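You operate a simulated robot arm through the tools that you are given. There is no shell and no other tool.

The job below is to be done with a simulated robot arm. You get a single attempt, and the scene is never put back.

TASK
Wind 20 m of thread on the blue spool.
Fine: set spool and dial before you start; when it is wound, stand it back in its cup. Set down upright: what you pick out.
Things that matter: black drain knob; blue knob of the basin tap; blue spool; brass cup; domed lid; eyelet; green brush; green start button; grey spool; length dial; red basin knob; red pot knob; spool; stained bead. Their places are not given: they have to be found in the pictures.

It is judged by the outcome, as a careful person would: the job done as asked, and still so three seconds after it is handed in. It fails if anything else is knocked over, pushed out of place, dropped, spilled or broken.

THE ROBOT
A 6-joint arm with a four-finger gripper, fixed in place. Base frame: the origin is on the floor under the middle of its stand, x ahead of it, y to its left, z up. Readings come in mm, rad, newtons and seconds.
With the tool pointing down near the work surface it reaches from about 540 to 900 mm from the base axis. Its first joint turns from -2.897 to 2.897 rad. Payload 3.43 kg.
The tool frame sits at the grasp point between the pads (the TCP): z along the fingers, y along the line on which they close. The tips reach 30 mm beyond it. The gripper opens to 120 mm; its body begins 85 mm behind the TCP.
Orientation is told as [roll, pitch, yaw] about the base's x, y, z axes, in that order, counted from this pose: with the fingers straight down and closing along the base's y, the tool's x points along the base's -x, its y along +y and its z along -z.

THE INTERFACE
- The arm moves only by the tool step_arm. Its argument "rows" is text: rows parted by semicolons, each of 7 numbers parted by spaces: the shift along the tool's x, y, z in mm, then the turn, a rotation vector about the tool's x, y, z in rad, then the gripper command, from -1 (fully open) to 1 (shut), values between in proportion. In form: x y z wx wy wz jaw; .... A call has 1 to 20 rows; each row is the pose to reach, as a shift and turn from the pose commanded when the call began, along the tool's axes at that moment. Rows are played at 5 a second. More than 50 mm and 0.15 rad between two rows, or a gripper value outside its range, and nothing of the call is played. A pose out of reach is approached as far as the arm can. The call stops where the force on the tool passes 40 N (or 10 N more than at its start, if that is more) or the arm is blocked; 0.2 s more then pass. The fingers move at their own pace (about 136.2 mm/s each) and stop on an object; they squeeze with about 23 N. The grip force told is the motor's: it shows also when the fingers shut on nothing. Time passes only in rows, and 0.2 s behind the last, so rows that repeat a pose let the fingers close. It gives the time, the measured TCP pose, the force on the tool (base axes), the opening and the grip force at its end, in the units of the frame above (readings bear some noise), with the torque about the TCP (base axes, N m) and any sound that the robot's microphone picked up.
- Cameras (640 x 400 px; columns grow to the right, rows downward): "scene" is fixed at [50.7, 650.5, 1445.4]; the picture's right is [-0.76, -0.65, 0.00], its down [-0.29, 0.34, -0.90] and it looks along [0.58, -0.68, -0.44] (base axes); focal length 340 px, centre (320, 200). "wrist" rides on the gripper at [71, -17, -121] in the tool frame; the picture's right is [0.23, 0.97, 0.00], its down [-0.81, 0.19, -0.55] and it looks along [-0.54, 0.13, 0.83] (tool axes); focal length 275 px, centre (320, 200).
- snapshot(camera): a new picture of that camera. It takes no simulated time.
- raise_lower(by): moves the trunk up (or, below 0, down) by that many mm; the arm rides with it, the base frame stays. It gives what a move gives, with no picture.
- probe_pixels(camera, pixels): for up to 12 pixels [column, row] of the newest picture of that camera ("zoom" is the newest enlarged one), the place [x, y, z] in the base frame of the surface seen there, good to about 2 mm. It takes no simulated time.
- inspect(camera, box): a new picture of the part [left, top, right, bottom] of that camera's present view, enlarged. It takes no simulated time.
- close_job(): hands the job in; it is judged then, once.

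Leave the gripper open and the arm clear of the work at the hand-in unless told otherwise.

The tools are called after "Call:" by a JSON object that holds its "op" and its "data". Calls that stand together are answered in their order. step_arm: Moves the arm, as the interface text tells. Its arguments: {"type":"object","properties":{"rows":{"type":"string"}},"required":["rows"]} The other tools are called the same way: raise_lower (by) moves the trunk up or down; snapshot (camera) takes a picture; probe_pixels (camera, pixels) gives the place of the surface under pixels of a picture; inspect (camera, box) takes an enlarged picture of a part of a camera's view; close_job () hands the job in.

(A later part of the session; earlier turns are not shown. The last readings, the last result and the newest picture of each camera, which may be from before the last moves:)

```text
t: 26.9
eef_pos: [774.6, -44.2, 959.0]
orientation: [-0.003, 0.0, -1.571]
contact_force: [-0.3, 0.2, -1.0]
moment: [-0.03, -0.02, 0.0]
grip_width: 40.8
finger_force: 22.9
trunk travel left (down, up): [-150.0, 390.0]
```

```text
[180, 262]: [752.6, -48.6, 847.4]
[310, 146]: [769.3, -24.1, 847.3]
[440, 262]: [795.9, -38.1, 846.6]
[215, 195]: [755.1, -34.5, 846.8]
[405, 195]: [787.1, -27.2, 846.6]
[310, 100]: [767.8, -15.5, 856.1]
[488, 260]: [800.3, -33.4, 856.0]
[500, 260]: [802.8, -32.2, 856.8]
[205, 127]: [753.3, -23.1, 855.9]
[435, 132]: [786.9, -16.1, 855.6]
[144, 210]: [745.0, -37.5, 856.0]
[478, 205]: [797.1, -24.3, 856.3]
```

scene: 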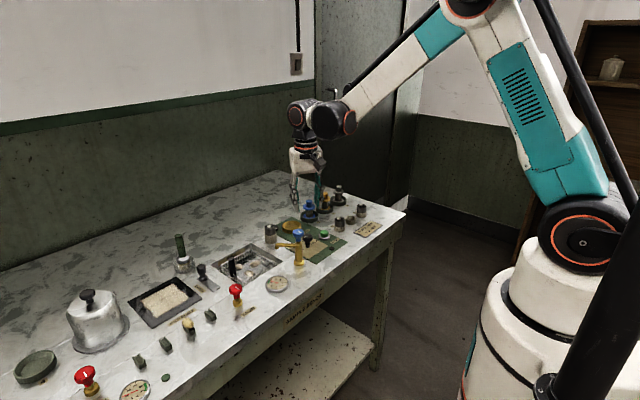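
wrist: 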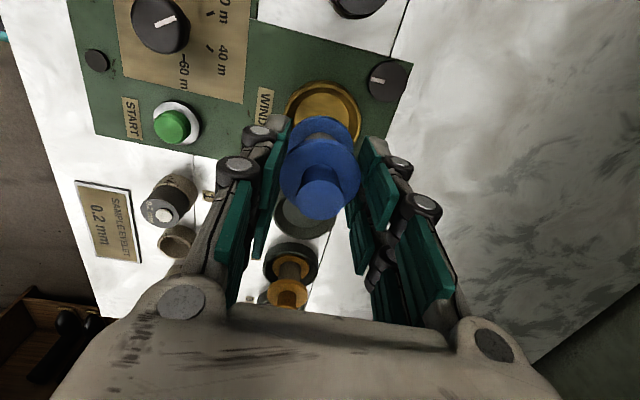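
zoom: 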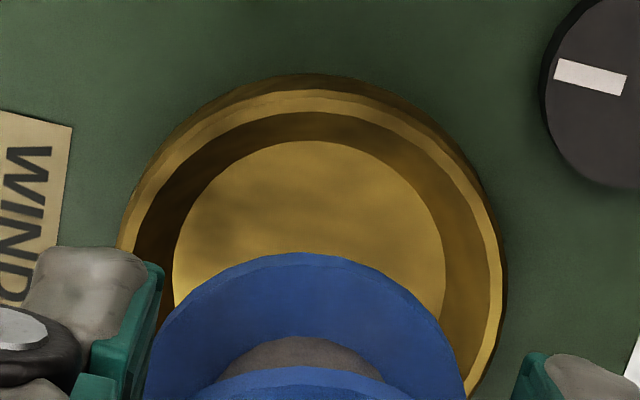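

The cup floor fits a circle at (774.5, -45) with r ≈ 22, and the wall widens upward. Now I check the held spool's axis by probing its knob and flange.

Call:
{"op": "inspect", "data": {"camera": "wrist", "box": [274, 120, 374, 230]}}

```text
3.64 times, centred on (324, 175) of wrist
```

zoom: 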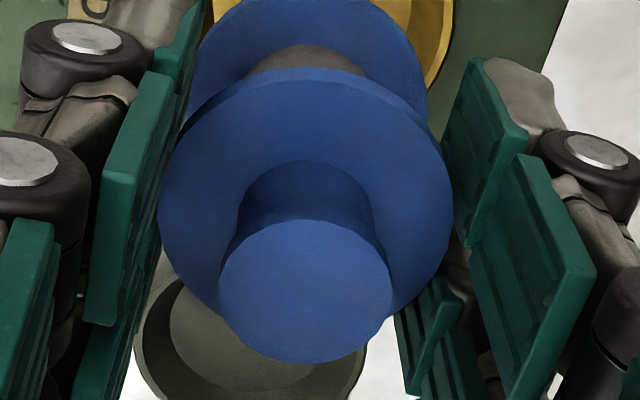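

Call:
{"op": "probe_pixels", "data": {"camera": "zoom", "pixels": [[305, 290], [225, 285], [385, 285], [305, 225], [305, 358], [162, 200], [447, 195], [303, 75], [215, 90], [400, 85], [303, 20], [200, 60]]}}

```text
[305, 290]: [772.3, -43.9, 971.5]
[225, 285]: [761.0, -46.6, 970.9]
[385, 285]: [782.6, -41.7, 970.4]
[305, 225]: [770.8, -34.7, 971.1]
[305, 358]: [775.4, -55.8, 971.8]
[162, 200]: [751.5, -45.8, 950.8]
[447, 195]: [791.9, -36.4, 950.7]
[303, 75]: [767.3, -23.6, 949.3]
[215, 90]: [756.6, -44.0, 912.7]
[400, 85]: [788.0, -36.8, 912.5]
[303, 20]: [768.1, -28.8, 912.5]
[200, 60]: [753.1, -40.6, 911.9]
```

The spool axis sits at about (772.4, -44.5), 2 mm short of the cup centre in x. I shift tool y +2 and x -0.5, and lower 59.5 mm, slowing at the end.

Call:
{"op": "step_arm", "data": {"rows": "-0.5 2 0 0 0 0 0.5; -0.5 2 8 0 0 0 0.5; -0.5 2 18 0 0 0 0.5; -0.5 2 28 0 0 0 0.5; -0.5 2 37 0 0 0 0.5; -0.5 2 44 0 0 0 0.5; -0.5 2 49 0 0 0 0.5; -0.5 2 52 0 0 0 0.5; -0.5 2 54 0 0 0 0.5; -0.5 2 55.5 0 0 0 0.5; -0.5 2 55.5 0 0 0 0.5"}}

Call:
{"op": "inspect", "data": {"camera": "scene", "box": [260, 190, 340, 250]}}

Call:
{"op": "inspect", "data": {"camera": "wrist", "box": [264, 60, 384, 230]}}

```text
t: 29.3
eef_pos: [775.1, -44.5, 902.4]
orientation: [0.0, 0.0, -1.571]
contact_force: [0.4, -0.3, -0.5]
moment: [-0.02, 0.03, -0.01]
grip_width: 40.6
finger_force: 23.1
trunk travel left (down, up): [-150.0, 390.0]
```

```text
6.67 times, centred on (300, 220) of scene
```

zoom: 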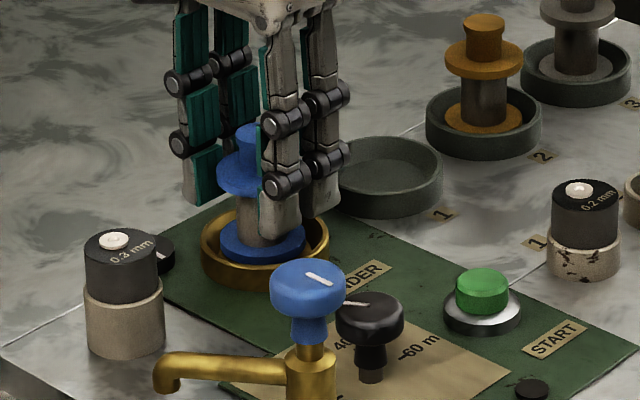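

```text
2.35 times, centred on (324, 145) of wrist
```

zoom: 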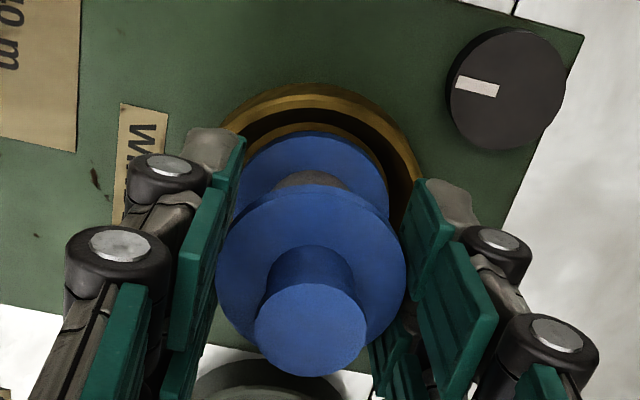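

The lower flange has entered the cup without contact. I lower 4 mm more in small steps.

Call:
{"op": "step_arm", "data": {"rows": "0 0 1 0 0 0 0.5; 0 0 2 0 0 0 0.5; 0 0 3 0 0 0 0.5; 0 0 4 0 0 0 0.5; 0 0 4 0 0 0 0.5"}}

```text
t: 30.5
eef_pos: [774.0, -44.7, 900.1]
orientation: [-0.001, 0.001, -1.571]
contact_force: [-0.9, 0.0, 0.0]
moment: [0.0, -0.01, 0.0]
grip_width: 40.4
finger_force: 22.9
trunk travel left (down, up): [-150.0, 390.0]
```

Still no contact at z ≈ 900. I lower another 1.2 mm and watch the force.

Call:
{"op": "step_arm", "data": {"rows": "0 0 0.4 0 0 0 0.5; 0 0 0.8 0 0 0 0.5; 0 0 1.2 0 0 0 0.5; 0 0 1.2 0 0 0 0.5"}}

Call:
{"op": "inspect", "data": {"camera": "scene", "box": [260, 190, 340, 250]}}

```text
t: 31.5
eef_pos: [775.6, -44.8, 900.2]
orientation: [-0.001, 0.0, -1.571]
contact_force: [0.2, 0.7, -0.6]
moment: [-0.01, -0.04, -0.01]
grip_width: 40.4
finger_force: 23.2
trunk travel left (down, up): [-150.0, 390.0]
```

```text
6.67 times, centred on (300, 220) of scene
```

zoom: 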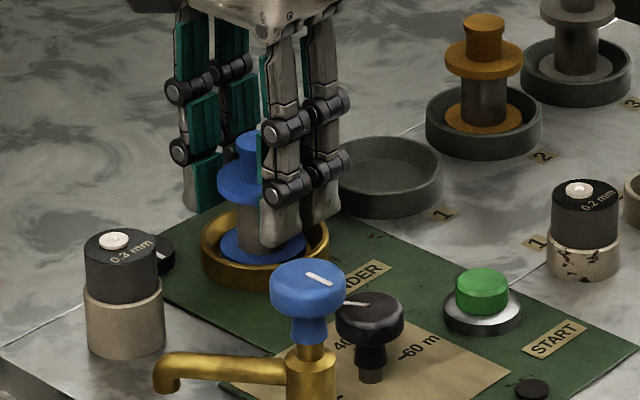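

No force yet. I probe the spool's knob top and lower flange to see how far above the floor it is.

Call:
{"op": "snapshot", "data": {"camera": "wrist"}}

Call:
{"op": "inspect", "data": {"camera": "wrist", "box": [264, 60, 384, 230]}}

```text
taken
```

wrist: 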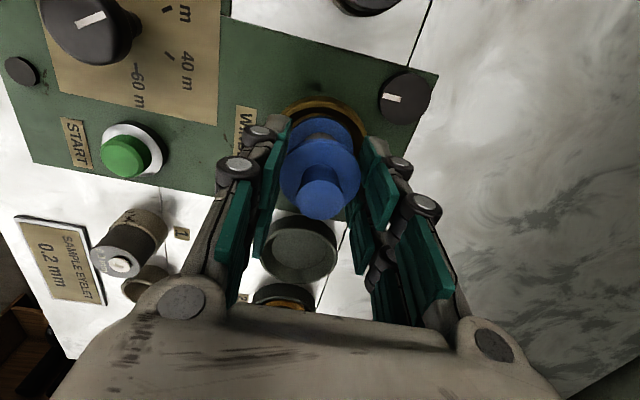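

```text
2.35 times, centred on (324, 145) of wrist
```

zoom: 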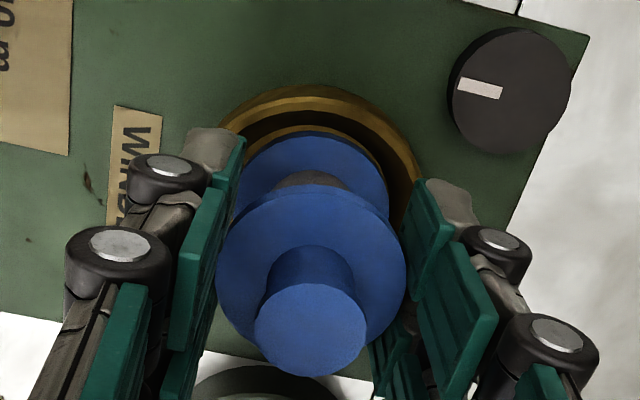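

Call:
{"op": "probe_pixels", "data": {"camera": "zoom", "pixels": [[310, 325], [290, 330], [330, 330], [240, 225], [380, 225], [310, 215], [300, 150], [340, 155], [260, 165], [320, 100], [320, 118], [320, 300]]}}

Call:
{"op": "inspect", "data": {"camera": "scene", "box": [280, 205, 320, 235]}}

```text
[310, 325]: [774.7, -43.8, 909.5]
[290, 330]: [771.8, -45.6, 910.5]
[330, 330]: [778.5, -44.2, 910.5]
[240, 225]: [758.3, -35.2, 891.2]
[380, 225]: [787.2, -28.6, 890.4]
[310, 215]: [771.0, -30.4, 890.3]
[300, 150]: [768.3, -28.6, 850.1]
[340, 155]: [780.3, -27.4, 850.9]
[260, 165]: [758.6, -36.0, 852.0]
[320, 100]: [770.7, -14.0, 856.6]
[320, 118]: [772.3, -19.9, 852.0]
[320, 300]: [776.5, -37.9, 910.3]
```

```text
13.33 times, centred on (300, 220) of scene
```

zoom: 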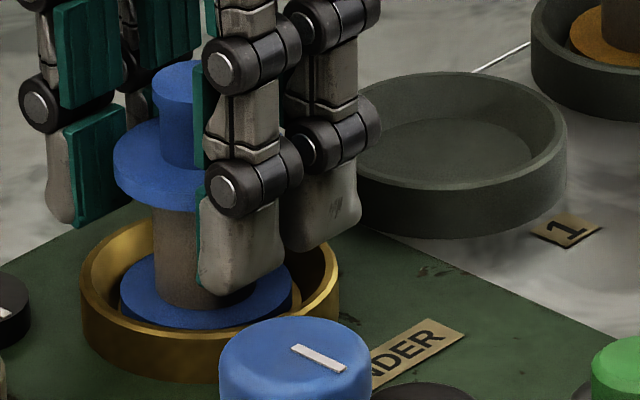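

The knob top reads z 910.3, the same as when seated in its dish. The spool is centred at about (774.9, -44.6). I lower a last 0.5 mm and open gently.

Call:
{"op": "step_arm", "data": {"rows": "0 0 0.5 0 0 0 0.5; 0 0 0.5 0 0 0 0.32; 0 0 0.5 0 0 0 0.25; 0 0 0.5 0 0 0 0.15; 0 0 0.5 0 0 0 0; 0 0 0.5 0 0 0 0"}}

Call:
{"op": "inspect", "data": {"camera": "scene", "box": [260, 190, 340, 250]}}

Call:
{"op": "inspect", "data": {"camera": "wrist", "box": [264, 60, 384, 230]}}

```text
t: 32.9
eef_pos: [776.6, -44.6, 897.5]
orientation: [-0.002, 0.0, -1.572]
contact_force: [0.4, -0.5, 0.2]
moment: [0.02, 0.0, 0.01]
grip_width: 60.1
finger_force: 0.0
trunk travel left (down, up): [-150.0, 390.0]
```

```text
6.67 times, centred on (300, 220) of scene
```

zoom: 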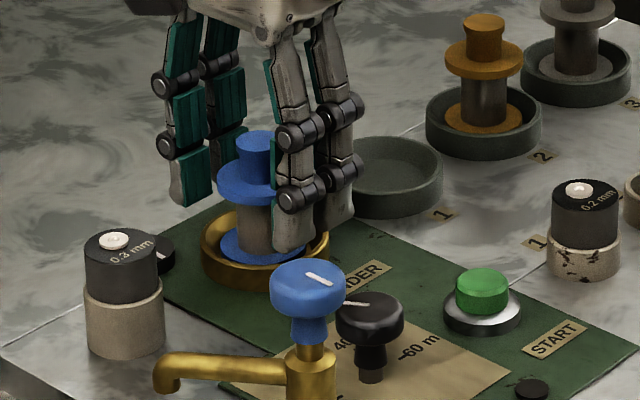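

```text
2.35 times, centred on (324, 145) of wrist
```

zoom: 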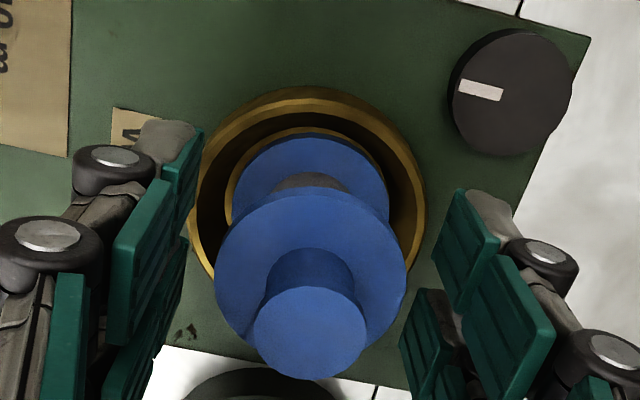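

The spool stands upright and centred in the brass cup. I lift straight up 110 mm, then move toward the start button (about 655, -75), closing the fingers on the way.

Call:
{"op": "step_arm", "data": {"rows": "0 0 -10 0 0 0 0; 0 0 -25 0 0 0 0; 0 0 -45 0 0 0 0; 0 0 -70 0 0 0 0; 0 0 -95 0 0 0 0; 0 0 -110 0 0 0 0; -5 -20 -110 0 0 0 0.3; -10 -40 -110 0 0 0 0.6; -15 -60 -110 0 0 0 1; -20 -80 -110 0 0 0 1; -25 -100 -110 0 0 0 1; -30 -115 -110 0 0 0 1; -30 -120 -110 0 0 0 1; -30 -120 -110 0 0 0 1; -30 -120 -110 0 0 0 1"}}

Call:
{"op": "snapshot", "data": {"camera": "wrist"}}

Call:
{"op": "inspect", "data": {"camera": "scene", "box": [250, 170, 370, 270]}}

```text
t: 36.1
eef_pos: [655.6, -75.7, 1009.8]
orientation: [-0.001, 0.001, -1.571]
contact_force: [0.4, 0.2, 0.2]
moment: [0.01, -0.02, -0.02]
grip_width: 0.0
finger_force: 23.0
trunk travel left (down, up): [-150.0, 390.0]
```

```text
taken
```

wrist: 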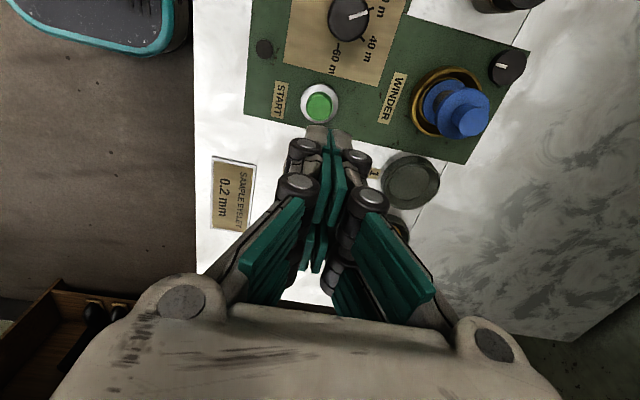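

```text
4.00 times, centred on (310, 220) of scene
```

zoom: 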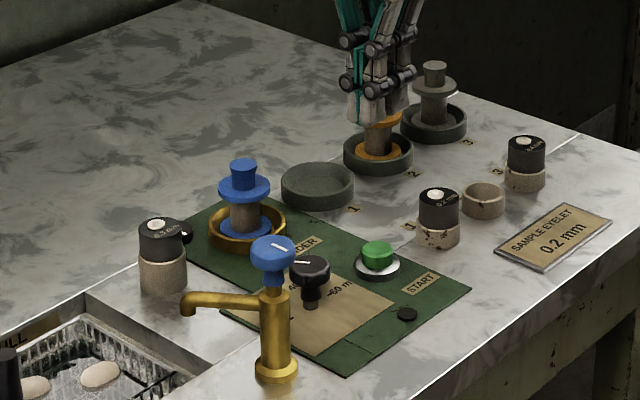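

Now I measure the button at (320,105) in the wrist picture and double-check the dial's mark in an enlarged view.

Call:
{"op": "inspect", "data": {"camera": "wrist", "box": [295, 75, 345, 130]}}

Call:
{"op": "inspect", "data": {"camera": "wrist", "box": [300, 0, 400, 62]}}

```text
7.27 times, centred on (320, 102) of wrist
```

zoom: 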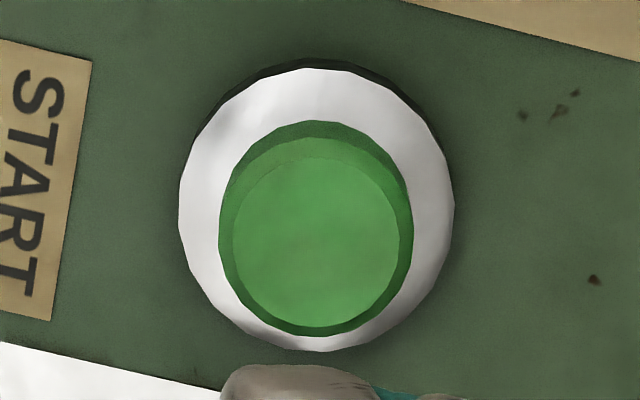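

```text
6.40 times, centred on (350, 31) of wrist
```

zoom: 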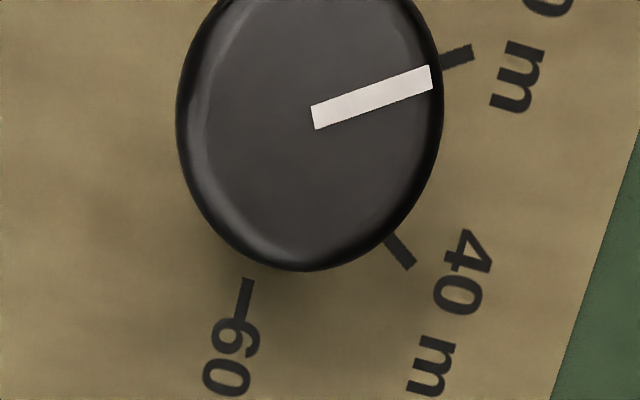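

The mark lies in line with the 20 m tick. I probe the button's top face in the wrist picture.

Call:
{"op": "probe_pixels", "data": {"camera": "wrist", "pixels": [[319.5, 108], [308.5, 108], [330.5, 108], [319.5, 97], [319.5, 119], [302, 103], [337, 103], [320, 86], [320, 121]]}}

```text
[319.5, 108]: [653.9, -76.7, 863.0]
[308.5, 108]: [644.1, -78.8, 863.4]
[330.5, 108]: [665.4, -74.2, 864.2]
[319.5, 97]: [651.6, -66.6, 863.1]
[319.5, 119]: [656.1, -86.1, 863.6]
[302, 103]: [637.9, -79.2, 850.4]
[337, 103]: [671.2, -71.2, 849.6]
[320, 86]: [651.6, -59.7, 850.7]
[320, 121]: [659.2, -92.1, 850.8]
```

The button top is centred at (654.3, -76.4), z 863.4. With closed fingers the tips would meet it at TCP z ≈ 893. I descend to z ≈ 899 first.

Call:
{"op": "step_arm", "data": {"rows": "-0.7 -1 20 0 0 0 1; -0.7 -1 45 0 0 0 1; -0.7 -1 70 0 0 0 1; -0.7 -1 90 0 0 0 1; -0.7 -1 103 0 0 0 1; -0.7 -1 109 0 0 0 1; -0.7 -1 111 0 0 0 1; -0.7 -1 111 0 0 0 1"}}

Call:
{"op": "inspect", "data": {"camera": "scene", "box": [285, 190, 365, 260]}}

Call:
{"op": "snapshot", "data": {"camera": "wrist"}}

```text
t: 37.9
eef_pos: [654.7, -76.0, 898.0]
orientation: [0.0, 0.0, -1.571]
contact_force: [-0.2, -0.6, 0.8]
moment: [0.02, -0.02, 0.01]
grip_width: 0.0
finger_force: 23.2
trunk travel left (down, up): [-150.0, 390.0]
```

```text
5.71 times, centred on (325, 225) of scene
```

zoom: 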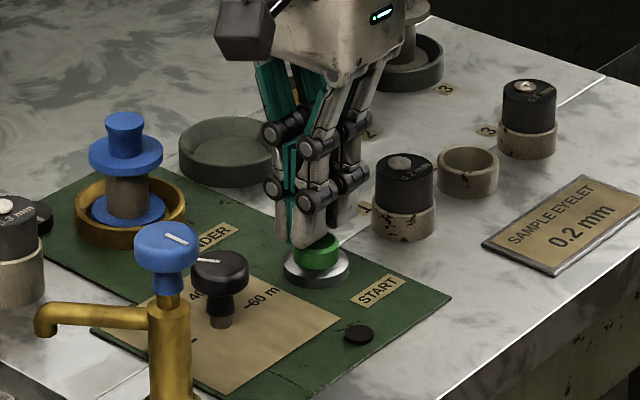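

```text
taken
```

wrist: 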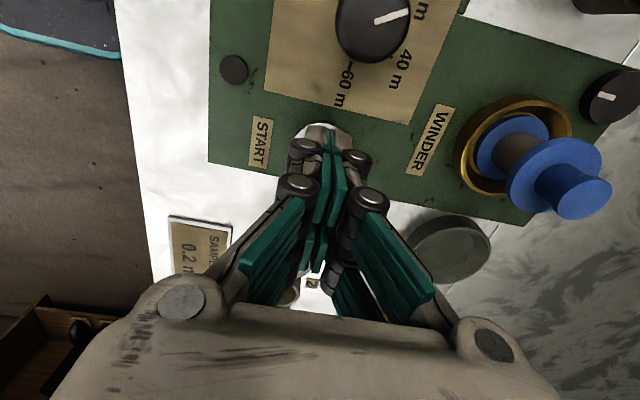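

The tips are centred over the button and clear of the eyelet stand. I press down in 1 mm steps, letting the force limit stop it.

Call:
{"op": "step_arm", "data": {"rows": "0 0 1.5 0 0 0 1; 0 0 3 0 0 0 1; 0 0 4 0 0 0 1; 0 0 5 0 0 0 1; 0 0 6 0 0 0 1; 0 0 7 0 0 0 1; 0 0 8 0 0 0 1"}}

```text
t: 39.5
eef_pos: [654.3, -75.8, 889.9]
orientation: [-0.003, 0.001, -1.571]
contact_force: [-0.5, -0.3, 0.8]
moment: [-0.01, -0.01, 0.02]
grip_width: 5.9
finger_force: 33.1
trunk travel left (down, up): [-150.0, 390.0]
```

The jaw reads 5.9 mm, so something is wedging the tips apart. I look before going on.

Call:
{"op": "inspect", "data": {"camera": "scene", "box": [305, 205, 355, 255]}}

Call:
{"op": "inspect", "data": {"camera": "wrist", "box": [250, 90, 400, 230]}}

Call:
{"op": "inspect", "data": {"camera": "scene", "box": [265, 190, 345, 250]}}

```text
8.00 times, centred on (330, 230) of scene
```

zoom: 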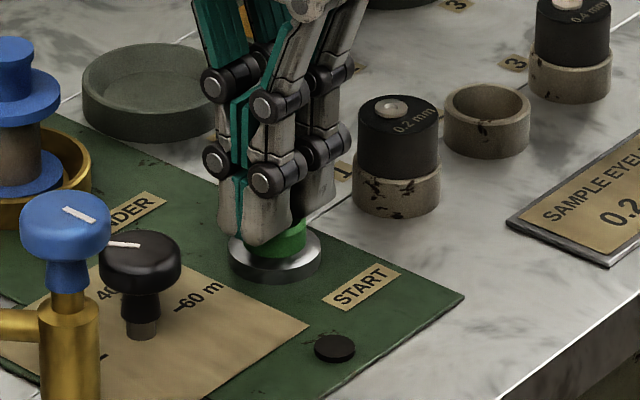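

```text
2.86 times, centred on (325, 160) of wrist
```

zoom: 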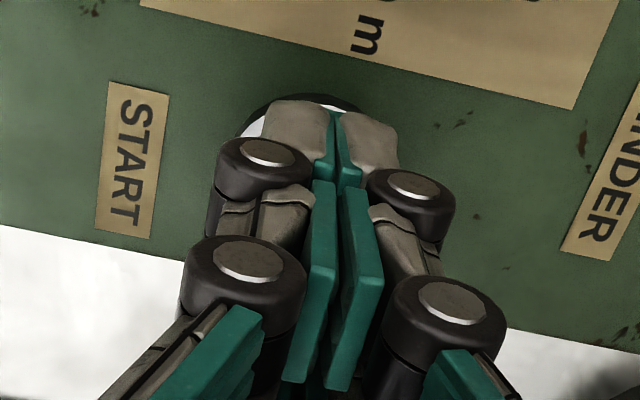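

```text
6.67 times, centred on (305, 220) of scene
```

zoom: 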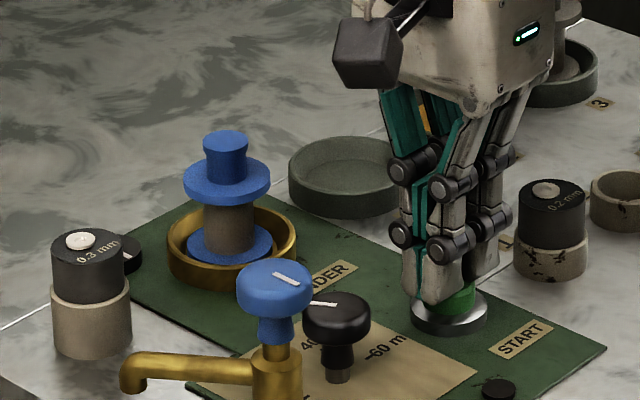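

The tips sit on the button but the force reads about 0. I hold one moment to get a fresh reading before deciding.

Call:
{"op": "step_arm", "data": {"rows": "0 0 0 0 0 0 1"}}

Call:
{"op": "inspect", "data": {"camera": "scene", "box": [315, 215, 345, 245]}}

```text
t: 39.9
eef_pos: [654.0, -75.4, 889.7]
orientation: [-0.001, 0.0, -1.572]
contact_force: [-0.7, -0.1, 0.4]
moment: [-0.02, -0.01, 0.01]
grip_width: 6.3
finger_force: 33.3
trunk travel left (down, up): [-150.0, 390.0]
```

```text
13.33 times, centred on (330, 230) of scene
```

zoom: 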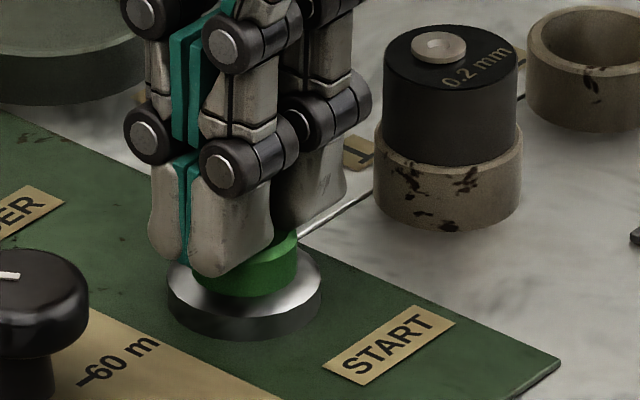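

Call:
{"op": "probe_pixels", "data": {"camera": "zoom", "pixels": [[215, 268], [250, 240], [170, 250], [310, 215], [285, 245], [292, 236], [265, 275], [330, 200], [240, 200], [160, 200], [295, 190], [185, 220]]}}

```text
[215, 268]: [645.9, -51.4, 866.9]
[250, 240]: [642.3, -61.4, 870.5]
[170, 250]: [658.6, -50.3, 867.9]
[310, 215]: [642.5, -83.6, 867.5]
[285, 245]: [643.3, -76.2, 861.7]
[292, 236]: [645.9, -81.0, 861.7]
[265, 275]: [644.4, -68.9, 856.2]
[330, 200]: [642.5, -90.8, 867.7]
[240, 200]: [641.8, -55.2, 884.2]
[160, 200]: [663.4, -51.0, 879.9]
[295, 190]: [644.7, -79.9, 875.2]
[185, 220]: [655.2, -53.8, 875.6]
```

The tips' gap straddles the button's middle, so only its edge is touched. I back off straight up 12 mm to look at the button again.

Call:
{"op": "step_arm", "data": {"rows": "0 0 -3 0 0 0 1; 0 0 -7 0 0 0 1; 0 0 -12 0 0 0 1; 0 0 -12 0 0 0 1"}}

Call:
{"op": "inspect", "data": {"camera": "scene", "box": [305, 205, 355, 250]}}

Call:
{"op": "inspect", "data": {"camera": "scene", "box": [265, 190, 325, 240]}}

```text
t: 40.9
eef_pos: [654.7, -76.2, 902.1]
orientation: [-0.001, 0.0, -1.572]
contact_force: [0.5, 0.3, -0.4]
moment: [0.0, -0.01, -0.02]
grip_width: 0.0
finger_force: 33.7
trunk travel left (down, up): [-150.0, 390.0]
```

```text
8.89 times, centred on (330, 228) of scene
```

zoom: 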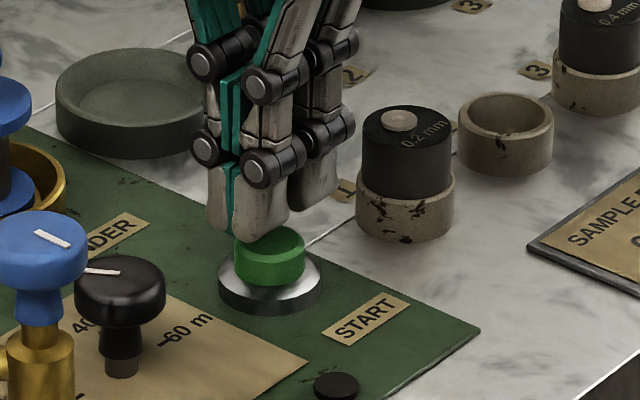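

```text
8.00 times, centred on (295, 215) of scene
```

zoom: 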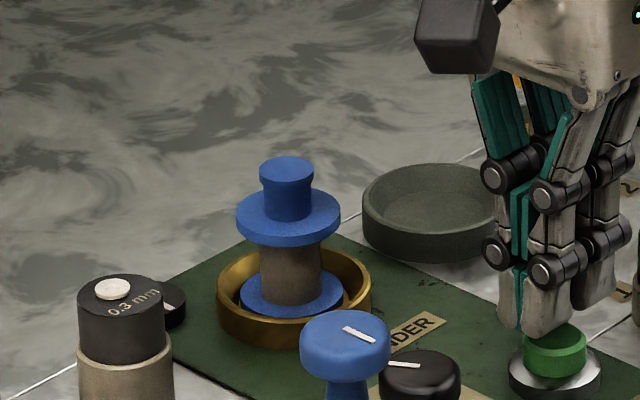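

The button stands as before and the spool is unchanged. I shift 15.5 mm along the tool's -x so that the front finger pair's joined tips sit over the button's middle, staying at this height.

Call:
{"op": "step_arm", "data": {"rows": "-5 0 0 0 0 0 1; -10 0 0 0 0 0 1; -15.5 0 0 0 0 0 1; -15.5 0 0 0 0 0 1; -15.5 0 0 0 0 0 1"}}

Call:
{"op": "inspect", "data": {"camera": "scene", "box": [305, 205, 355, 250]}}

Call:
{"op": "inspect", "data": {"camera": "wrist", "box": [260, 70, 400, 200]}}

```text
t: 42.1
eef_pos: [655.4, -91.4, 901.4]
orientation: [-0.001, -0.001, -1.571]
contact_force: [0.1, 0.0, -0.3]
moment: [0.0, -0.01, -0.03]
grip_width: 0.1
finger_force: 33.6
trunk travel left (down, up): [-150.0, 390.0]
```

```text
8.89 times, centred on (330, 228) of scene
```

zoom: 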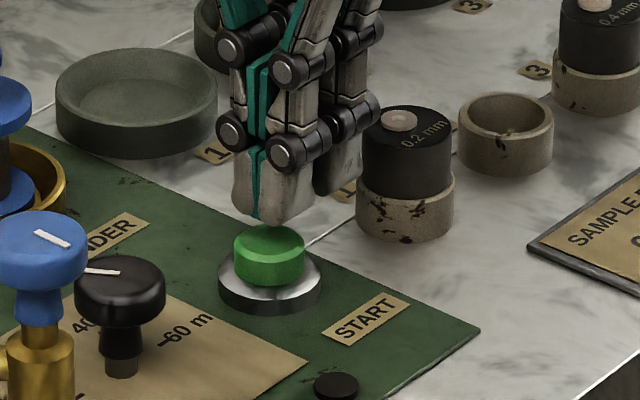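

```text
3.08 times, centred on (330, 135) of wrist
```

zoom: 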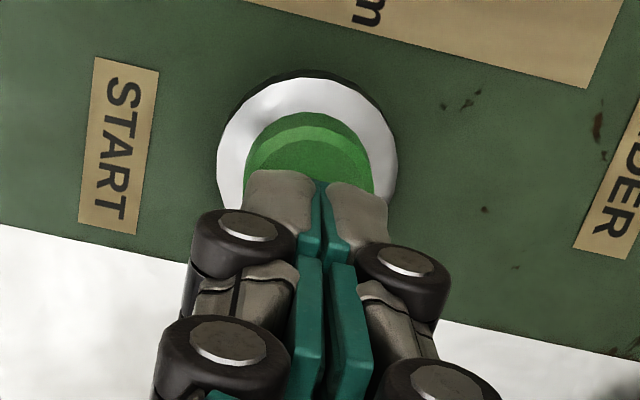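

The front pair is now above the button. I press down, first quickly to near contact and then in 1 mm steps.

Call:
{"op": "step_arm", "data": {"rows": "0 0 3 0 0 0 1; 0 0 6 0 0 0 1; 0 0 8 0 0 0 1; 0 0 9 0 0 0 1; 0 0 10 0 0 0 1; 0 0 11 0 0 0 1; 0 0 12 0 0 0 1; 0 0 13 0 0 0 1"}}

Call:
{"op": "inspect", "data": {"camera": "scene", "box": [305, 205, 355, 250]}}

```text
t: 43.9
eef_pos: [655.2, -90.5, 887.7]
orientation: [-0.003, 0.001, -1.57]
contact_force: [0.5, -0.1, 1.2]
moment: [0.04, -0.01, -0.01]
grip_width: 6.2
finger_force: 33.6
trunk travel left (down, up): [-150.0, 390.0]
```

```text
8.89 times, centred on (330, 228) of scene
```

zoom: 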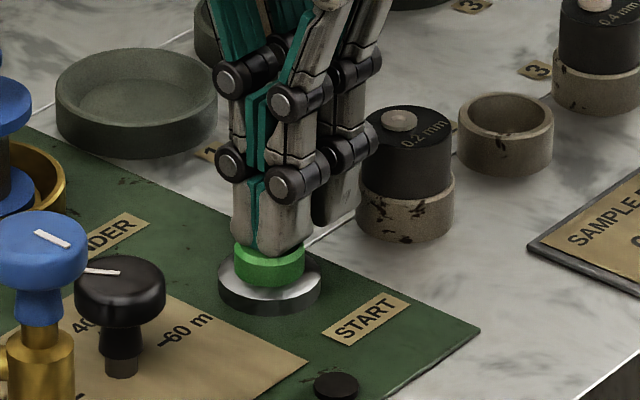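

The force is only about 1 N so far. I probe the button's visible edge to see whether it has moved down.

Call:
{"op": "probe_pixels", "data": {"camera": "zoom", "pixels": [[268, 262], [300, 258], [240, 258], [268, 280], [250, 246], [270, 300], [240, 290], [275, 240], [245, 235], [295, 235], [280, 250], [235, 245]]}}

Call:
{"op": "inspect", "data": {"camera": "scene", "box": [318, 225, 342, 243]}}

```text
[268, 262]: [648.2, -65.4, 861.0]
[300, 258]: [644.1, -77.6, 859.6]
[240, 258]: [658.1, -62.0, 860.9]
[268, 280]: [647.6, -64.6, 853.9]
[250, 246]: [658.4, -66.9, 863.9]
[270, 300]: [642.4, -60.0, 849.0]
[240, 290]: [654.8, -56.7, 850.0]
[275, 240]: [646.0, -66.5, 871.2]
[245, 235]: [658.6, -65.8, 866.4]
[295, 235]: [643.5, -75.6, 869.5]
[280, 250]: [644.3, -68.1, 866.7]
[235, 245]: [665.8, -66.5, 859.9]
```

```text
16.00 times, centred on (330, 234) of scene
```

zoom: 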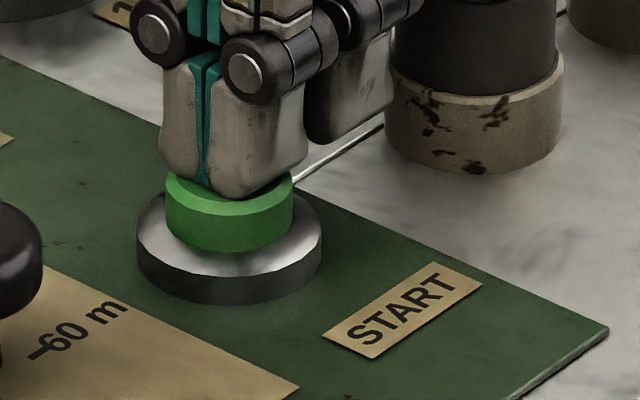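

The tips rest on the button's top while the finger joints give a little. I press further in small steps, so that the force builds up.

Call:
{"op": "step_arm", "data": {"rows": "0 0 1 0 0 0 1; 0 0 2 0 0 0 1; 0 0 3 0 0 0 1"}}

Call:
{"op": "inspect", "data": {"camera": "scene", "box": [318, 225, 342, 243]}}

```text
t: 44.7
eef_pos: [655.5, -90.3, 885.4]
orientation: [-0.002, -0.002, -1.571]
contact_force: [0.9, -0.7, 2.3]
moment: [-0.03, -0.03, 0.0]
grip_width: 6.0
finger_force: 33.7
trunk travel left (down, up): [-150.0, 390.0]
heard: click
```

```text
16.00 times, centred on (330, 234) of scene
```

zoom: 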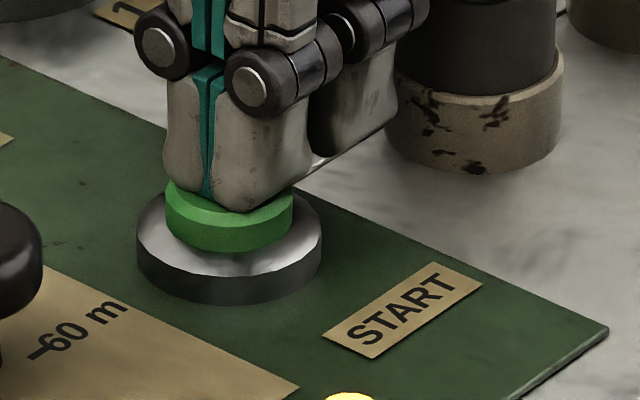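

A click was heard and the indicator lamp near (594, -40) has lit: the winder runs. I retreat straight up and watch.

Call:
{"op": "step_arm", "data": {"rows": "0 0 -4 0 0 0 1; 0 0 -12 0 0 0 1; 0 0 -30 0 0 0 1; 0 0 -60 0 0 0 1; 0 0 -95 0 0 0 1; 0 0 -120 0 0 0 1; 0 0 -120 0 0 0 0.6"}}

Call:
{"op": "inspect", "data": {"camera": "scene", "box": [250, 180, 350, 260]}}

Call:
{"op": "snapshot", "data": {"camera": "wrist"}}

```text
t: 46.3
eef_pos: [655.1, -93.7, 1005.4]
orientation: [-0.003, 0.0, -1.572]
contact_force: [-0.7, 0.1, 0.6]
moment: [0.02, -0.02, 0.01]
grip_width: 23.9
finger_force: 0.2
trunk travel left (down, up): [-150.0, 390.0]
```

```text
5.00 times, centred on (300, 220) of scene
```

zoom: 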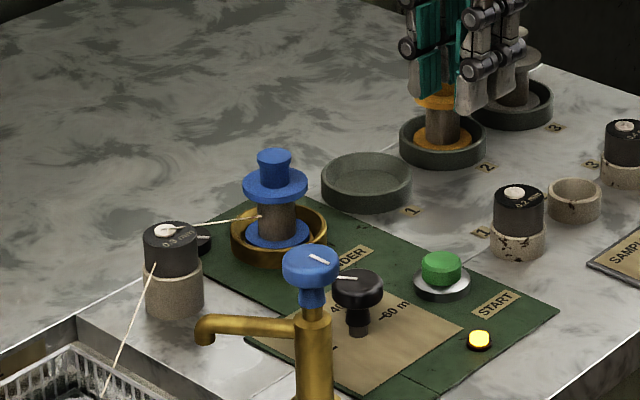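

```text
taken
```

wrist: 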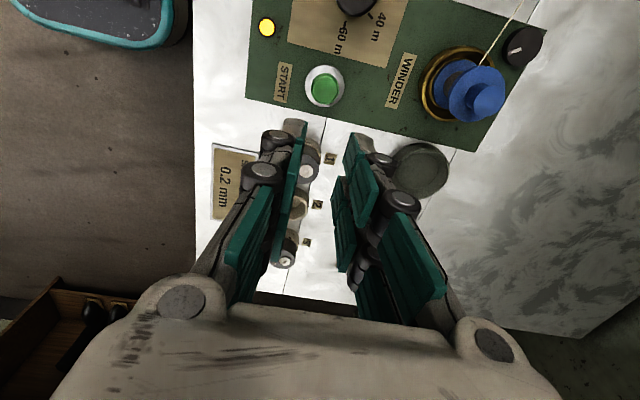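

The winder is running: thread runs from the basin over the 0.3 mm eyelet to the blue spool, and the lamp is lit. I hold still well clear and wait.

Call:
{"op": "step_arm", "data": {"rows": "0 0 0 0 0 0 0.2; 0 0 0 0 0 0 0.2; 0 0 0 0 0 0 0.2; 0 0 0 0 0 0 0.2; 0 0 0 0 0 0 0.2; 0 0 0 0 0 0 0.2; 0 0 0 0 0 0 0.2; 0 0 0 0 0 0 0.2; 0 0 0 0 0 0 0.2; 0 0 0 0 0 0 0.2; 0 0 0 0 0 0 0.2; 0 0 0 0 0 0 0.2; 0 0 0 0 0 0 0.2; 0 0 0 0 0 0 0.2; 0 0 0 0 0 0 0.2; 0 0 0 0 0 0 0.2; 0 0 0 0 0 0 0.2; 0 0 0 0 0 0 0.2; 0 0 0 0 0 0 0.2; 0 0 0 0 0 0 0.2"}}

Call:
{"op": "inspect", "data": {"camera": "scene", "box": [250, 180, 350, 260]}}

```text
t: 50.5
eef_pos: [654.5, -93.8, 1005.4]
orientation: [-0.003, 0.0, -1.57]
contact_force: [0.0, 0.5, -0.5]
moment: [-0.01, 0.01, 0.01]
grip_width: 48.2
finger_force: 0.0
trunk travel left (down, up): [-150.0, 390.0]
```

```text
5.00 times, centred on (300, 220) of scene
```

zoom: 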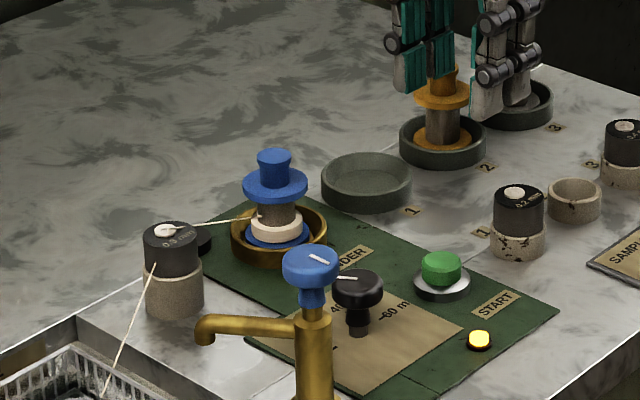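

Thread is building up on the spool and the lamp is still lit. I keep waiting.

Call:
{"op": "step_arm", "data": {"rows": "0 0 0 0 0 0 0.2; 0 0 0 0 0 0 0.2; 0 0 0 0 0 0 0.2; 0 0 0 0 0 0 0.2; 0 0 0 0 0 0 0.2; 0 0 0 0 0 0 0.2; 0 0 0 0 0 0 0.2; 0 0 0 0 0 0 0.2; 0 0 0 0 0 0 0.2; 0 0 0 0 0 0 0.2; 0 0 0 0 0 0 0.2; 0 0 0 0 0 0 0.2; 0 0 0 0 0 0 0.2; 0 0 0 0 0 0 0.2; 0 0 0 0 0 0 0.2; 0 0 0 0 0 0 0.2; 0 0 0 0 0 0 0.2; 0 0 0 0 0 0 0.2; 0 0 0 0 0 0 0.2; 0 0 0 0 0 0 0.2"}}

Call:
{"op": "inspect", "data": {"camera": "scene", "box": [250, 180, 350, 260]}}

```text
t: 54.7
eef_pos: [655.1, -93.6, 1006.1]
orientation: [-0.001, 0.001, -1.57]
contact_force: [-0.8, 0.2, -0.2]
moment: [0.0, 0.02, -0.03]
grip_width: 48.2
finger_force: 0.1
trunk travel left (down, up): [-150.0, 390.0]
```

```text
5.00 times, centred on (300, 220) of scene
```

zoom: 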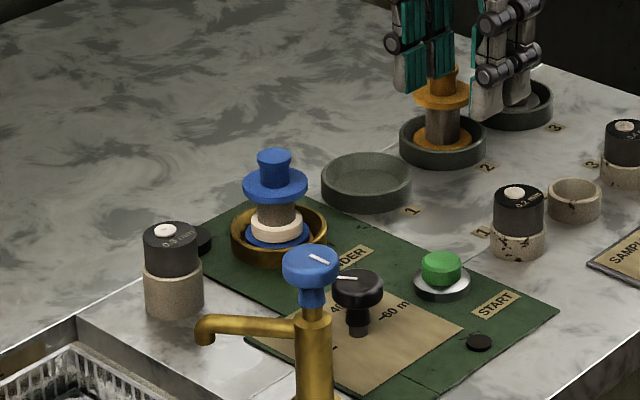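

The lamp is off, the thread has parted and the spool carries a band of thread: winding is done. I move back above the spool in the brass cup with a 60 mm opening.

Call:
{"op": "step_arm", "data": {"rows": "5 12 0 0 0 0 0.1; 12 30 0 0 0 0 0; 20 50 0 0 0 0 0; 29 70 0 0 0 0 0; 37 90 0 0 0 0 0; 44 107 0 0 0 0 0; 48 117 0 0 0 0 0; 49 119.8 0 0 0 0 0; 49 119.8 0 0 0 0 0; 49 119.8 0 0 0 0 0; 49 119.8 0 0 0 0 0"}}

Call:
{"op": "snapshot", "data": {"camera": "wrist"}}

Call:
{"op": "inspect", "data": {"camera": "wrist", "box": [274, 65, 374, 165]}}

```text
t: 57.1
eef_pos: [776.6, -43.0, 1004.5]
orientation: [-0.003, 0.001, -1.571]
contact_force: [-0.2, 0.2, 0.4]
moment: [0.02, -0.05, -0.04]
grip_width: 60.2
finger_force: 0.0
trunk travel left (down, up): [-150.0, 390.0]
```

```text
taken
```

wrist: 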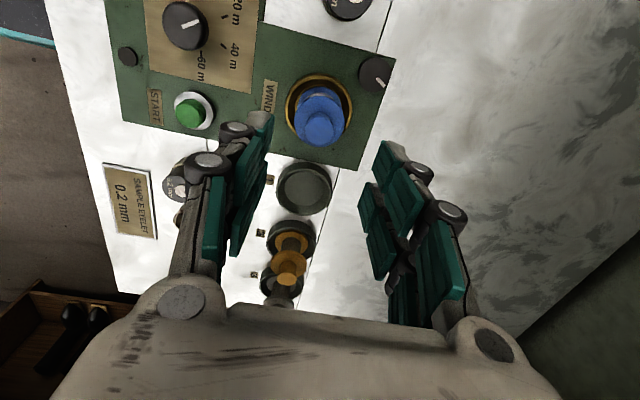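

```text
4.00 times, centred on (324, 115) of wrist
```

zoom: 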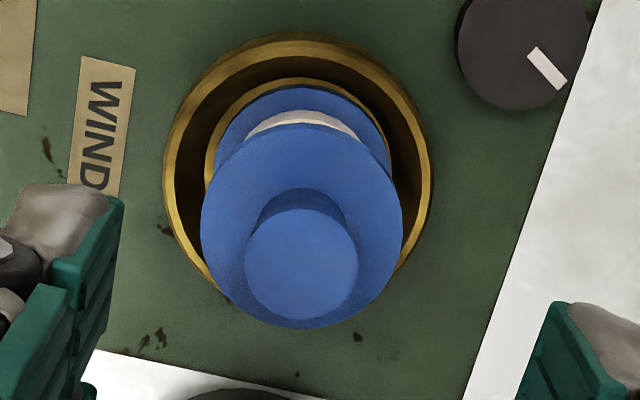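

I probe the spool's knob and flange for its present axis.

Call:
{"op": "probe_pixels", "data": {"camera": "zoom", "pixels": [[301, 264], [250, 264], [352, 264], [301, 213], [301, 314], [206, 225], [398, 225], [301, 322], [301, 130], [301, 118], [480, 60], [560, 70]]}}

Call:
{"op": "step_arm", "data": {"rows": "0 0 0 0 0 0 0; 0 0 0 0 0 0 0"}}

```text
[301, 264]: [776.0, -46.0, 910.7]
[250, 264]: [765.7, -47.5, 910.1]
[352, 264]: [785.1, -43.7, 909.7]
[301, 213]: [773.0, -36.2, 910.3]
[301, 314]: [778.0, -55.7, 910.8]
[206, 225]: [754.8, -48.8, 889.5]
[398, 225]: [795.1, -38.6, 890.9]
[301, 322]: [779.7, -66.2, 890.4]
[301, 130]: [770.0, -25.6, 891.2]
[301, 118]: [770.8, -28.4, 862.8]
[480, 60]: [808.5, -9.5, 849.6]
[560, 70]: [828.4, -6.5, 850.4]
```

```text
t: 57.7
eef_pos: [776.1, -42.2, 1004.8]
orientation: [-0.002, 0.001, -1.571]
contact_force: [0.2, 0.1, 1.0]
moment: [0.0, 0.0, 0.02]
grip_width: 59.9
finger_force: 0.1
trunk travel left (down, up): [-150.0, 390.0]
```

The spool axis is (775.2, -45.9), so I correct tool x -3.1 and y -0.6. I descend 105.6 mm to z ≈ 899.

Call:
{"op": "step_arm", "data": {"rows": "-3.1 -0.6 0 0 0 0 0; -3.1 -0.6 20 0 0 0 0; -3.1 -0.6 42 0 0 0 0; -3.1 -0.6 62 0 0 0 0; -3.1 -0.6 80 0 0 0 0; -3.1 -0.6 94 0 0 0 0; -3.1 -0.6 102 0 0 0 0; -3.1 -0.6 105.6 0 0 0 0; -3.1 -0.6 105.6 0 0 0 0; -3.1 -0.6 105.6 0 0 0 0"}}

Call:
{"op": "inspect", "data": {"camera": "wrist", "box": [250, 110, 410, 250]}}

Call:
{"op": "inspect", "data": {"camera": "scene", "box": [260, 190, 340, 250]}}

```text
t: 59.9
eef_pos: [775.0, -46.7, 899.7]
orientation: [-0.001, 0.0, -1.57]
contact_force: [-0.4, -0.4, -0.3]
moment: [0.0, 0.0, -0.02]
grip_width: 60.3
finger_force: 0.1
trunk travel left (down, up): [-150.0, 390.0]
```

```text
2.86 times, centred on (330, 180) of wrist
```

zoom: 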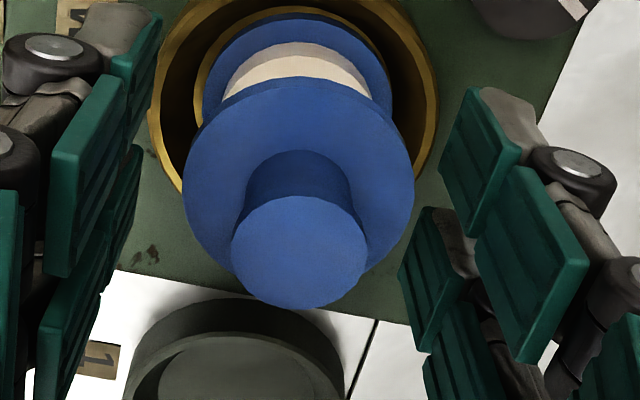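

```text
6.67 times, centred on (300, 220) of scene
```

zoom: 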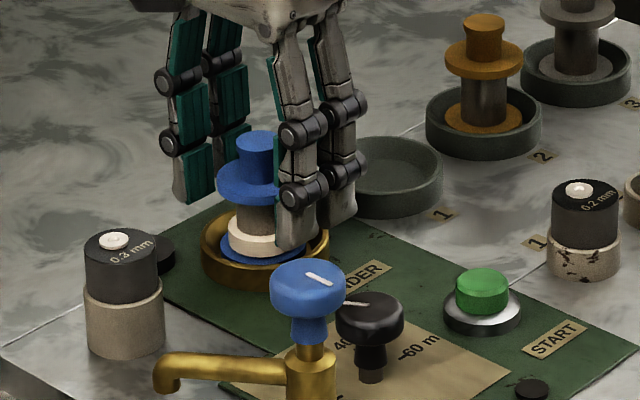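

The knob sits at (322.8,198.2) against (319.9,199.8) in the first centred grip. So I shift tool x +1, y +1.2 and close gently on the flange.

Call:
{"op": "step_arm", "data": {"rows": "1 1.2 0 0 0 0 0; 1 1.2 0 0 0 0 0; 1 1.2 0 0 0 0 0.2; 1 1.2 0 0 0 0 0.3; 1 1.2 0 0 0 0 0.4; 1 1.2 0 0 0 0 0.5; 1 1.2 0 0 0 0 0.5; 1 1.2 0 0 0 0 0.5"}}

Call:
{"op": "inspect", "data": {"camera": "wrist", "box": [250, 110, 410, 250]}}

```text
t: 61.7
eef_pos: [775.8, -43.7, 899.7]
orientation: [-0.003, 0.0, -1.569]
contact_force: [0.5, 0.4, 0.8]
moment: [0.03, 0.0, 0.0]
grip_width: 40.9
finger_force: 23.3
trunk travel left (down, up): [-150.0, 390.0]
```

```text
2.86 times, centred on (330, 180) of wrist
```

zoom: 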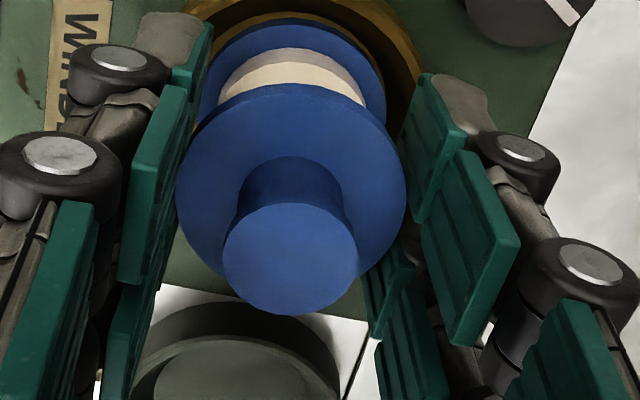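

Held at 40.9 mm with 23 N, centred as before. I lift 60 mm straight up slowly.

Call:
{"op": "step_arm", "data": {"rows": "0 0 -3 0 0 0 0.5; 0 0 -8 0 0 0 0.5; 0 0 -16 0 0 0 0.5; 0 0 -26 0 0 0 0.5; 0 0 -38 0 0 0 0.5; 0 0 -50 0 0 0 0.5; 0 0 -60 0 0 0 0.5; 0 0 -60 0 0 0 0.5; 0 0 -60 0 0 0 0.5"}}

Call:
{"op": "inspect", "data": {"camera": "scene", "box": [260, 160, 350, 250]}}

```text
t: 63.7
eef_pos: [775.9, -44.5, 959.0]
orientation: [-0.003, -0.001, -1.57]
contact_force: [-0.4, 0.1, -0.5]
moment: [0.01, -0.02, 0.02]
grip_width: 40.6
finger_force: 23.1
trunk travel left (down, up): [-150.0, 390.0]
```

```text
4.44 times, centred on (305, 205) of scene
```

zoom: 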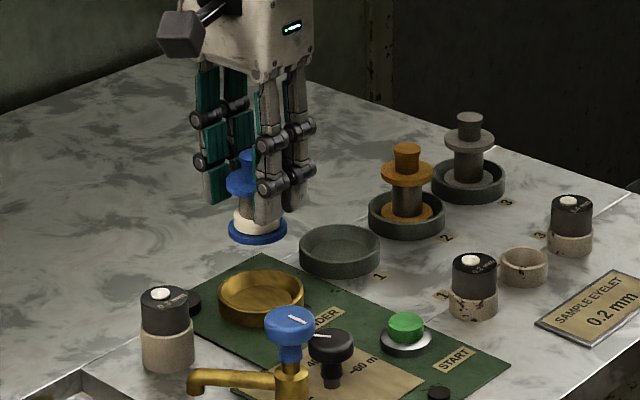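

The wound spool hangs upright. I carry it back over dish 1: 95 mm along -y and 4.4 mm along +x.

Call:
{"op": "step_arm", "data": {"rows": "-6 0.3 0 0 0 0 0.5; -18 0.9 0 0 0 0 0.5; -32 1.5 0 0 0 0 0.5; -46 2.2 0 0 0 0 0.5; -60 2.8 0 0 0 0 0.5; -74 3.4 0 0 0 0 0.5; -86 4 0 0 0 0 0.5; -92.5 4.3 0 0 0 0 0.5; -95 4.4 0 0 0 0 0.5; -95 4.4 0 0 0 0 0.5; -95 4.4 0 0 0 0 0.5; -95 4.4 0 0 0 0 0.5"}}

Call:
{"op": "snapshot", "data": {"camera": "wrist"}}

Call:
{"op": "inspect", "data": {"camera": "wrist", "box": [274, 65, 374, 145]}}

```text
t: 66.3
eef_pos: [779.7, -139.6, 957.2]
orientation: [-0.002, 0.0, -1.571]
contact_force: [0.0, -0.2, 0.1]
moment: [0.01, 0.0, 0.03]
grip_width: 40.7
finger_force: 23.2
trunk travel left (down, up): [-150.0, 390.0]
```

```text
taken
```

wrist: 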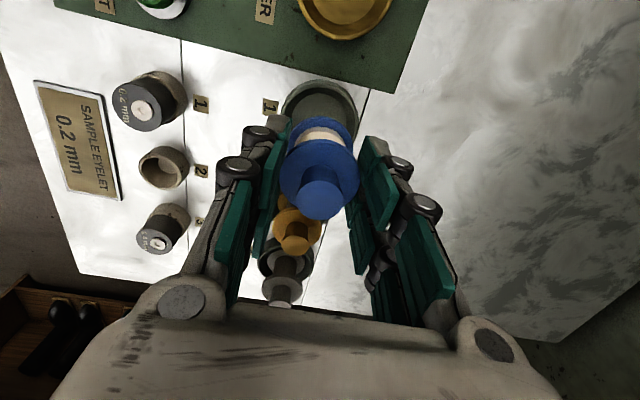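

```text
5.00 times, centred on (324, 105) of wrist
```

zoom: 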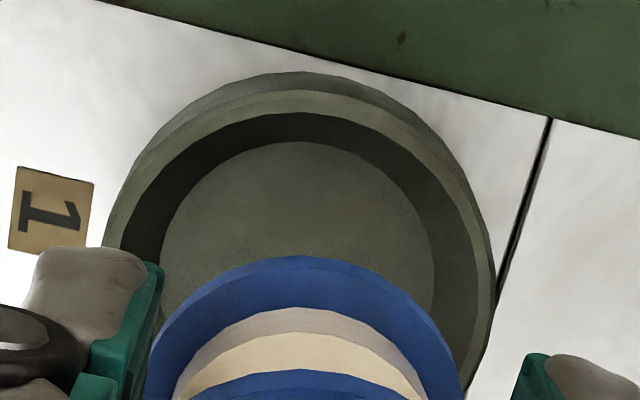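

I probe the dish floor edges and then the held spool to compare their centres.

Call:
{"op": "probe_pixels", "data": {"camera": "zoom", "pixels": [[166, 262], [297, 146], [430, 262], [200, 190], [395, 190], [297, 100], [480, 250], [180, 138], [430, 145], [120, 225], [460, 190], [340, 150]]}}

Call:
{"op": "probe_pixels", "data": {"camera": "wrist", "pixels": [[320, 200], [301, 200], [339, 200], [320, 182], [320, 217], [281, 180], [357, 178], [318, 148], [300, 152], [340, 152]]}}

```text
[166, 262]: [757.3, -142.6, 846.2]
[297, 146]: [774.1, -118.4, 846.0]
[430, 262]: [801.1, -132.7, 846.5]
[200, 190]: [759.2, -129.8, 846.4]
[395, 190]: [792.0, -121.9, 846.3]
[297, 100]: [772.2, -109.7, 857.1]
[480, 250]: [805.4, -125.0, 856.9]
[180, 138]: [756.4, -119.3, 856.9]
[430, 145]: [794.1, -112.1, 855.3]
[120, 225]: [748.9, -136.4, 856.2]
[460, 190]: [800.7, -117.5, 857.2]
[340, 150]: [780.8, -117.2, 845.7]
```

```text
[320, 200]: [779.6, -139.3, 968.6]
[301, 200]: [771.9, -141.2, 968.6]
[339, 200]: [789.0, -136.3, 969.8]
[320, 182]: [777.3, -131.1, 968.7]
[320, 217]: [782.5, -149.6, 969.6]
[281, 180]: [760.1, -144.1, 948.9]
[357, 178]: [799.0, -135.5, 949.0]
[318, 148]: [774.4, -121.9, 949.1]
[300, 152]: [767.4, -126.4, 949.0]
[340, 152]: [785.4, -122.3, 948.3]
```

The dish floor centre is (779.7, -140.4) and the held spool is at about (779.8, -140.5), so they are well aligned. I lower 56 mm with a 0.6 mm correction.

Call:
{"op": "step_arm", "data": {"rows": "-0.6 0.2 0 0 0 0 0.5; -0.6 0.2 8 0 0 0 0.5; -0.6 0.2 18 0 0 0 0.5; -0.6 0.2 28 0 0 0 0.5; -0.6 0.2 37 0 0 0 0.5; -0.6 0.2 44 0 0 0 0.5; -0.6 0.2 49 0 0 0 0.5; -0.6 0.2 52 0 0 0 0.5; -0.6 0.2 54 0 0 0 0.5; -0.6 0.2 56 0 0 0 0.5; -0.6 0.2 56 0 0 0 0.5"}}

Call:
{"op": "inspect", "data": {"camera": "scene", "box": [280, 180, 340, 230]}}

Call:
{"op": "inspect", "data": {"camera": "wrist", "box": [264, 60, 384, 230]}}

```text
t: 68.7
eef_pos: [780.5, -139.9, 902.4]
orientation: [-0.003, -0.001, -1.57]
contact_force: [0.7, -0.1, 0.1]
moment: [0.0, 0.03, -0.02]
grip_width: 40.8
finger_force: 23.2
trunk travel left (down, up): [-150.0, 390.0]
```

```text
8.00 times, centred on (310, 205) of scene
```

zoom: 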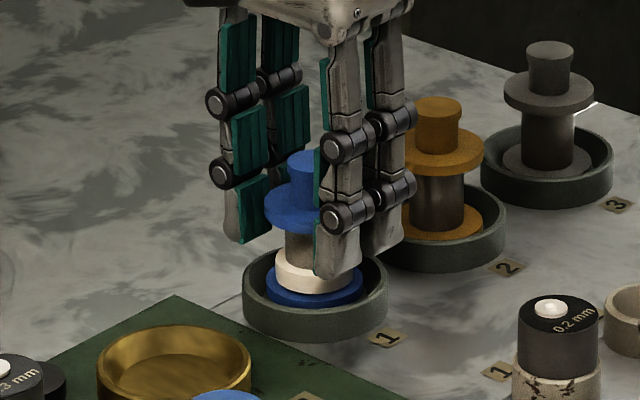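

```text
2.35 times, centred on (324, 145) of wrist
```

zoom: 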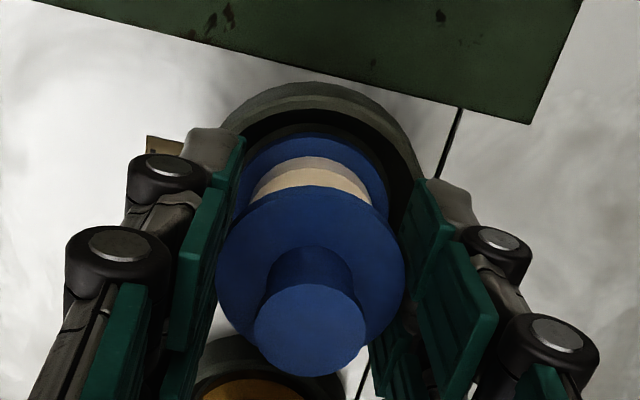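

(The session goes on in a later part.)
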